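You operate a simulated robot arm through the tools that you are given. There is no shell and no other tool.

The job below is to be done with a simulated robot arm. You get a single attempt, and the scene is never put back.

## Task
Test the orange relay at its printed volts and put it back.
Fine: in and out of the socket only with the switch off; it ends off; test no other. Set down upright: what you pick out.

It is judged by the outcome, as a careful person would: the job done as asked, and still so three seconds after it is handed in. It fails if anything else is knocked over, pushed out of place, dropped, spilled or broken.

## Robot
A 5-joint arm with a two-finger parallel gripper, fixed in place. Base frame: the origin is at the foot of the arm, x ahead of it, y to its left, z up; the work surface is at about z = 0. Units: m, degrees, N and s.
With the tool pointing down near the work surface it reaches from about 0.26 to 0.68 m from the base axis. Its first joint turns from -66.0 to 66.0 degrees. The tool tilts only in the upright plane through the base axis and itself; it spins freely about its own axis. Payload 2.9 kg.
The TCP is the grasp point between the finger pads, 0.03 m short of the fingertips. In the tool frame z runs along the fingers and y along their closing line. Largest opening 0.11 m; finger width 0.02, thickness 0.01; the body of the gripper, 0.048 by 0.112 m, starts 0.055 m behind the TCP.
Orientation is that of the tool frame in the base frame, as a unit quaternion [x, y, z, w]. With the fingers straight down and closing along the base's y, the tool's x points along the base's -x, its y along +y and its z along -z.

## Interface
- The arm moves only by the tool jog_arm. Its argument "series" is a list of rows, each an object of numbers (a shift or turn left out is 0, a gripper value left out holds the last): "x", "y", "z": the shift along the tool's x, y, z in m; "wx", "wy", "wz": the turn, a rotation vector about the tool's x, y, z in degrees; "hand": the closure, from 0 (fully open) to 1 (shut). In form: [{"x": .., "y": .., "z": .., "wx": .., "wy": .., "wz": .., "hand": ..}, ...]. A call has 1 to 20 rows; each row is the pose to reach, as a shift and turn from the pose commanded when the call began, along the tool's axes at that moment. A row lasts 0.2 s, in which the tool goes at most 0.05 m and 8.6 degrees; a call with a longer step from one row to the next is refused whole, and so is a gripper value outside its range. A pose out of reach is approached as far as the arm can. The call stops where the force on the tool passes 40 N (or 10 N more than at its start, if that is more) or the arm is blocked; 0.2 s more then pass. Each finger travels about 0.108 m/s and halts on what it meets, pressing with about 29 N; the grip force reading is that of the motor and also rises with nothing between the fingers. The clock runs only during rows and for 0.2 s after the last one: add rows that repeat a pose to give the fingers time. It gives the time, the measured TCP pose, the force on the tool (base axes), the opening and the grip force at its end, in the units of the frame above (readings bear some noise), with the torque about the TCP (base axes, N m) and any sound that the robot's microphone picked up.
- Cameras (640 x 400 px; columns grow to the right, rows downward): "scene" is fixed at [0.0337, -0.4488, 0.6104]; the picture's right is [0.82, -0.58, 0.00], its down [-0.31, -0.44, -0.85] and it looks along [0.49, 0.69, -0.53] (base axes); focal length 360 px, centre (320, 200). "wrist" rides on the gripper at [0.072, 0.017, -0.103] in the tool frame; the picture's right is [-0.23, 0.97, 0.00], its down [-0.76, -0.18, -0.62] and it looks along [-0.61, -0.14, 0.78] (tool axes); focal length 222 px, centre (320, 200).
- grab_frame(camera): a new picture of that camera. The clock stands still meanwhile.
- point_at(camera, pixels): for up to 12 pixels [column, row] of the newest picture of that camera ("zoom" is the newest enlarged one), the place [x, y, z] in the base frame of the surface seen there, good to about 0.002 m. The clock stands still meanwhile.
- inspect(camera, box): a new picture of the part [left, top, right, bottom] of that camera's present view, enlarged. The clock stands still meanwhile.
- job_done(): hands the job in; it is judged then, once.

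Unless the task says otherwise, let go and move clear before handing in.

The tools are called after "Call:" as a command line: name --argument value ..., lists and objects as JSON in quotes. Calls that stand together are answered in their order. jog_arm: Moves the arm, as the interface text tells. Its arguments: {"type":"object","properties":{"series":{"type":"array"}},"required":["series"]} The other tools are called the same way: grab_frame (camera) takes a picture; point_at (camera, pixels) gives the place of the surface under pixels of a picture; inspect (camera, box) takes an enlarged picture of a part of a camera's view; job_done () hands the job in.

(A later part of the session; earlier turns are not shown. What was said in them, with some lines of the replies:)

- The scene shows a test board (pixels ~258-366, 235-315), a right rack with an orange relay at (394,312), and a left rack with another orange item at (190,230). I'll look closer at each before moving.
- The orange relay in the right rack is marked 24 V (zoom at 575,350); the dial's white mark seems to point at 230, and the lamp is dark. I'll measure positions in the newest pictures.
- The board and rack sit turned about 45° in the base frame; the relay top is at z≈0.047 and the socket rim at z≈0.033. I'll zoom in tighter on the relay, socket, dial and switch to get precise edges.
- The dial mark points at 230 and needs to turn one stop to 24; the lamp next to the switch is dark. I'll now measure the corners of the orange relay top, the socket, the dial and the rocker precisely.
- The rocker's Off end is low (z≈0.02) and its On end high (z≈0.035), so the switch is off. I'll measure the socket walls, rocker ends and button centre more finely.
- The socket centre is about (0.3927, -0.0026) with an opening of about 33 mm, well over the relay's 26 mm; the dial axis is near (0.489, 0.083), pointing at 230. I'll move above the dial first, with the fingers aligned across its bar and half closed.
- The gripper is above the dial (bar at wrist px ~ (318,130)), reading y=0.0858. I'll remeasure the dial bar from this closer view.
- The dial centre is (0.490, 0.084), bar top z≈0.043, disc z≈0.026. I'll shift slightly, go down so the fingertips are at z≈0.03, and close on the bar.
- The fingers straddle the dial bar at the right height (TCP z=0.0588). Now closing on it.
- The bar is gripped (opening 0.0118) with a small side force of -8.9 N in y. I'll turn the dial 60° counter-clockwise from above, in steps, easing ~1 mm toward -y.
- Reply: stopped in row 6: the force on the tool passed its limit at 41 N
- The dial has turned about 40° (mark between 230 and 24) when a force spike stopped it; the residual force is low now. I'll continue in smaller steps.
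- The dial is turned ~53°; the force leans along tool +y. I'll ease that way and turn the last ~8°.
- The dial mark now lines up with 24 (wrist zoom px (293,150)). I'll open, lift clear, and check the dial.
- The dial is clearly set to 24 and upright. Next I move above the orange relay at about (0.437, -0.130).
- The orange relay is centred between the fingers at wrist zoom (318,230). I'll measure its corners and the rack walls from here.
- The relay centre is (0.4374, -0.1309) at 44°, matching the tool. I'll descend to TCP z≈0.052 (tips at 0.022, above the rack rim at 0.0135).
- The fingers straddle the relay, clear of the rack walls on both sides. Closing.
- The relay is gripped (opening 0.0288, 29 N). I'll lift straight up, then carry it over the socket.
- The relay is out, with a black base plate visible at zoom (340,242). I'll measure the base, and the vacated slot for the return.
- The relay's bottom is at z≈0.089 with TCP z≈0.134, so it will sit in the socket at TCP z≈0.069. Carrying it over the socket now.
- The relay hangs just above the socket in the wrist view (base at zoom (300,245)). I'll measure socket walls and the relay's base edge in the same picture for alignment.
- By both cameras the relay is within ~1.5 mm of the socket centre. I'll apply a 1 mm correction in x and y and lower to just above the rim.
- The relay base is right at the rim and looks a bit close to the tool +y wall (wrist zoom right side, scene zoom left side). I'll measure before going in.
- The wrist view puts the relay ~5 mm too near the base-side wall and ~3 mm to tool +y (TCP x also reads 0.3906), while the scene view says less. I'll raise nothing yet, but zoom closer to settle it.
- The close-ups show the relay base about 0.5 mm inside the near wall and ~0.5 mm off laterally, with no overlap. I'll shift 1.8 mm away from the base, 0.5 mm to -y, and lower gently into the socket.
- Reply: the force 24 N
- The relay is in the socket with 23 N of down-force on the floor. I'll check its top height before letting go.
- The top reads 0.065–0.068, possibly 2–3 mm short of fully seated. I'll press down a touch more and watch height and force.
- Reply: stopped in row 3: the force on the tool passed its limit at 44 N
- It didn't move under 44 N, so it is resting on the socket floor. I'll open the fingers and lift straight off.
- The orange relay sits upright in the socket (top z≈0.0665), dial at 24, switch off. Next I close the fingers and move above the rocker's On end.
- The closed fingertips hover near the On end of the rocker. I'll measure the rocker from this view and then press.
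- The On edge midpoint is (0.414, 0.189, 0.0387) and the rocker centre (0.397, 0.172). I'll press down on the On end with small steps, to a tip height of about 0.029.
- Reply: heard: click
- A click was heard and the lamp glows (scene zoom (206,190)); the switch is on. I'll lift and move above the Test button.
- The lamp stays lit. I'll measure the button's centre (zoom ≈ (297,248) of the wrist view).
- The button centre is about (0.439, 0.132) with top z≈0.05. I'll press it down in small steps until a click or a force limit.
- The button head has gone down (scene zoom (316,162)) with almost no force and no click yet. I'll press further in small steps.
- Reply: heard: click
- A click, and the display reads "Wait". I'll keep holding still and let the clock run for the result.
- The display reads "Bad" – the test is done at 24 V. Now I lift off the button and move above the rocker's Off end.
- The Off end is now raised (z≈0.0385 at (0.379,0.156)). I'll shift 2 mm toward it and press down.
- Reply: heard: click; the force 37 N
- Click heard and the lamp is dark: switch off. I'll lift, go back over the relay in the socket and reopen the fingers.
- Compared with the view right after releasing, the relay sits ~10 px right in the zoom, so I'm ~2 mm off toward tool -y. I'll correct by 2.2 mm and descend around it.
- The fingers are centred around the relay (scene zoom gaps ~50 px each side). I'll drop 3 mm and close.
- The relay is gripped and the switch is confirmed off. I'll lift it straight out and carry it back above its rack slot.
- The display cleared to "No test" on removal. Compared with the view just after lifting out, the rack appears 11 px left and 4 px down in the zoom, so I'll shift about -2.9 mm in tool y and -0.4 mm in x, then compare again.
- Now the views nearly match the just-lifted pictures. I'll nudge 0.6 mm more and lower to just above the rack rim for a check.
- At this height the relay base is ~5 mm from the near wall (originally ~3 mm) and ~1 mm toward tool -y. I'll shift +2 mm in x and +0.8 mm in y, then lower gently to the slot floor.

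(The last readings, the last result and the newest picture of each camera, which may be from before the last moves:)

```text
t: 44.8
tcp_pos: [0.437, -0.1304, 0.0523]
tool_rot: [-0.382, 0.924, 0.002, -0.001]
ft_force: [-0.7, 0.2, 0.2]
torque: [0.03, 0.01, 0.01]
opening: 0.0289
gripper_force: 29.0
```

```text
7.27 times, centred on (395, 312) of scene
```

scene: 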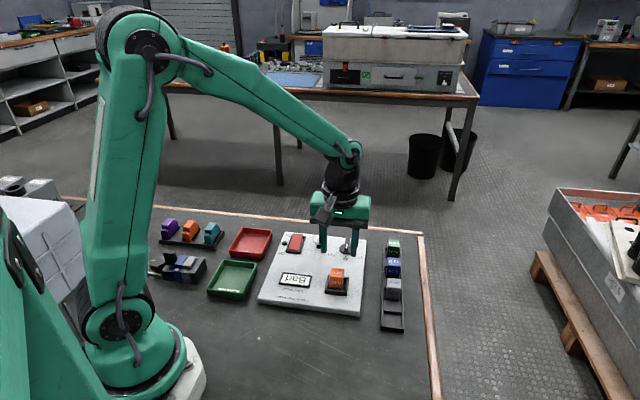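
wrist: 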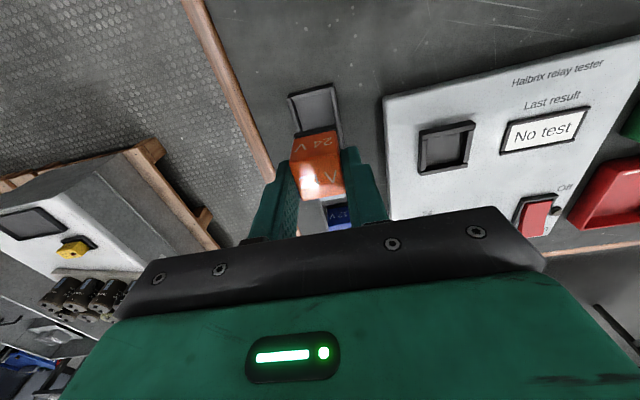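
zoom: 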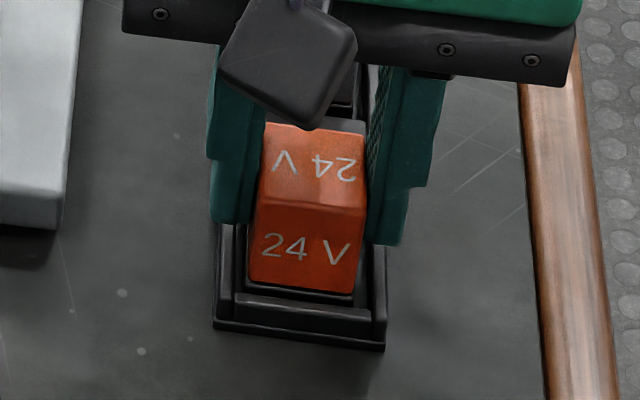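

The picture now matches the original one within ~3 px, with the relay inside its slot and nearly no force. I'll lower a bit more until contact.

Call:
jog_arm --series '[{"x": -0.0005, "z": 0.0007, "hand": 1.0}, {"x": -0.0005, "z": 0.0014}, {"x": -0.0005, "z": 0.0014}]'

Call:
inspect --camera "scene" --box '[370, 285, 420, 340]'

```text
t: 45.6
tcp_pos: [0.4381, -0.1312, 0.0507]
tool_rot: [-0.382, 0.924, 0.001, 0.001]
ft_force: [-5.5, 2.3, 17.5]
torque: [-0.02, 0.29, -0.03]
opening: 0.0291
gripper_force: 29.0
```

```text
7.27 times, centred on (395, 312) of scene
```

zoom: 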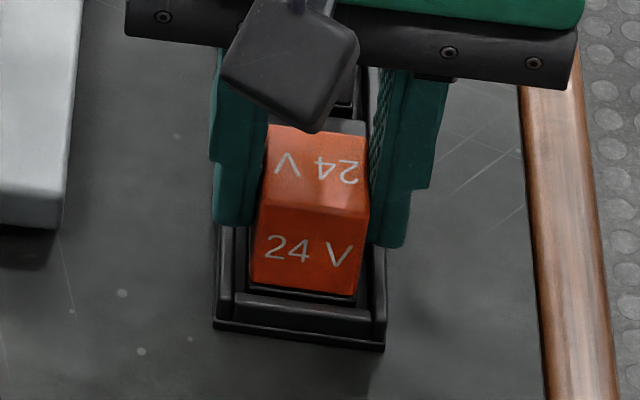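

The relay is down on the slot floor (17.5 N). I'll ease off half a millimetre, open slowly, and lift straight up.

Call:
jog_arm --series '[{"z": -0.0008, "hand": 1.0}, {"z": -0.0008, "hand": 0.7}, {"z": -0.0008, "hand": 0.57}, {"z": -0.0008, "hand": 0.57}, {"z": -0.02}, {"z": -0.05}, {"z": -0.09}, {"z": -0.13}, {"z": -0.13}]'

Call:
grab_frame --camera "scene"

Call:
inspect --camera "scene" --box '[250, 225, 410, 325]'

Call:
inspect --camera "scene" --box '[370, 285, 420, 340]'

Call:
grab_frame --camera "wrist"

```text
t: 47.6
tcp_pos: [0.4394, -0.1302, 0.1803]
tool_rot: [-0.381, 0.924, 0.001, -0.002]
ft_force: [-0.8, 0.2, -0.1]
torque: [0.04, 0.0, -0.01]
opening: 0.0473
gripper_force: 0.2
```

```text
taken
```

scene: 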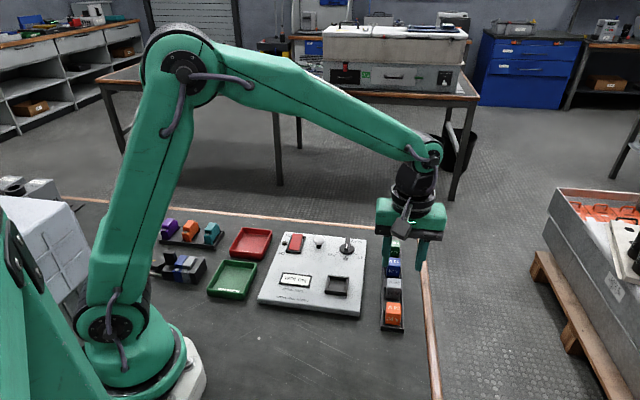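

```text
4.00 times, centred on (330, 275) of scene
```

zoom: 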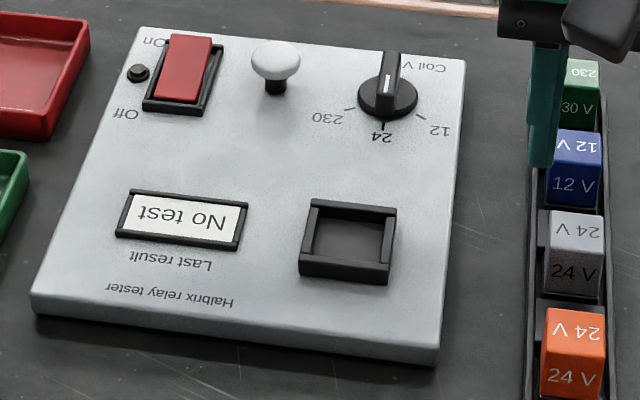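

```text
7.27 times, centred on (395, 312) of scene
```

zoom: 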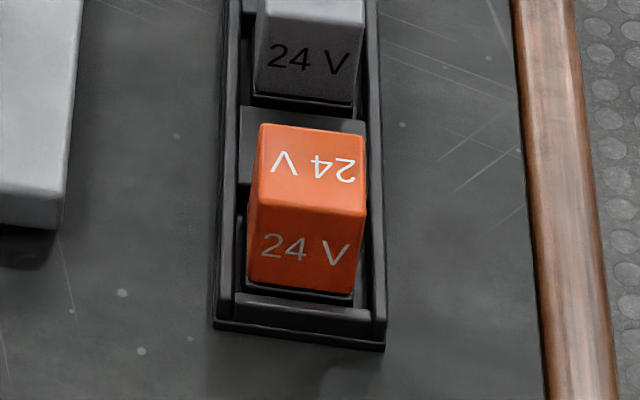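

```text
taken
```

wrist: 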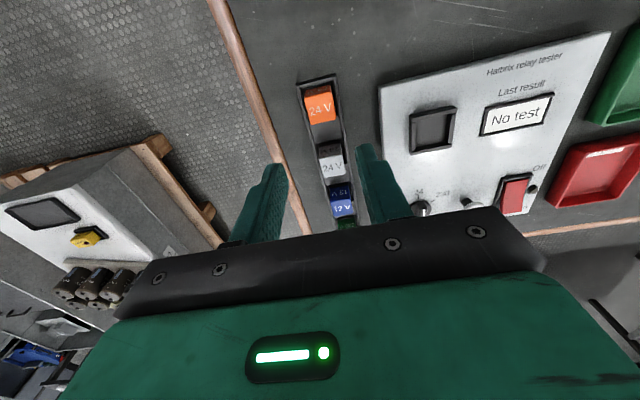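

The orange relay stands in its slot almost exactly as in the first picture, the switch is off, the lamp dark. One last check that its top is level and at the original height.

Call:
inspect --camera "wrist" --box '[290, 70, 350, 140]'

Call:
point_at --camera "zoom" --pixels '[[265, 165], [385, 140], [400, 240], [295, 265], [325, 205]]'

```text
5.71 times, centred on (320, 105) of wrist
```

zoom: 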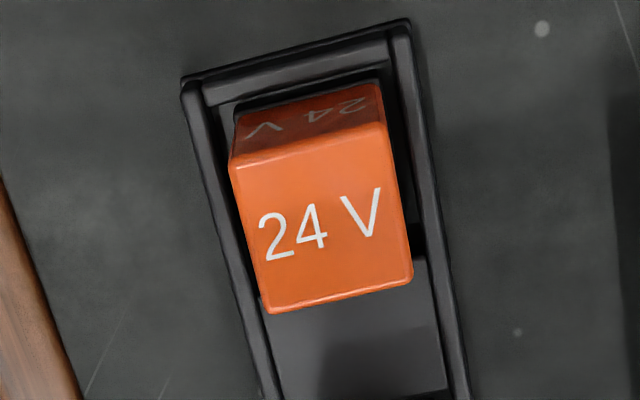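

```text
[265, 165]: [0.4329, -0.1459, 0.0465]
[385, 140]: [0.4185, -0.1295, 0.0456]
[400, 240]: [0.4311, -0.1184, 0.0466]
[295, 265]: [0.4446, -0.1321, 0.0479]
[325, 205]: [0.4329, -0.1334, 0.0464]
```

The relay's top is level at z≈0.0465, the same as at the start. It is in its own slot and the gripper is open and clear. The test at 24 V read "Bad", and the switch is off, so I'm handing in.

Call:
job_done

```text
The job is handed in.
```

I tested the orange relay at its printed 24 V, and the tester read **"Bad"**. It is back upright in its own rack slot, about 1 mm from where it started.

- **Switch:** it was off each time the relay went in or out of the socket. It is off now and the lamp is dark.
- **Dial:** I turned it from 230 to 24 for the test and left it at 24.
- **Display:** it went back to "No test" once the relay was out, so the "Bad" reading no longer shows.
- **Other relays:** I tested none of them, and nothing else was knocked or moved.

There is a tray marked "Reject" on the bench. I put the relay back in the rack instead, as you asked.
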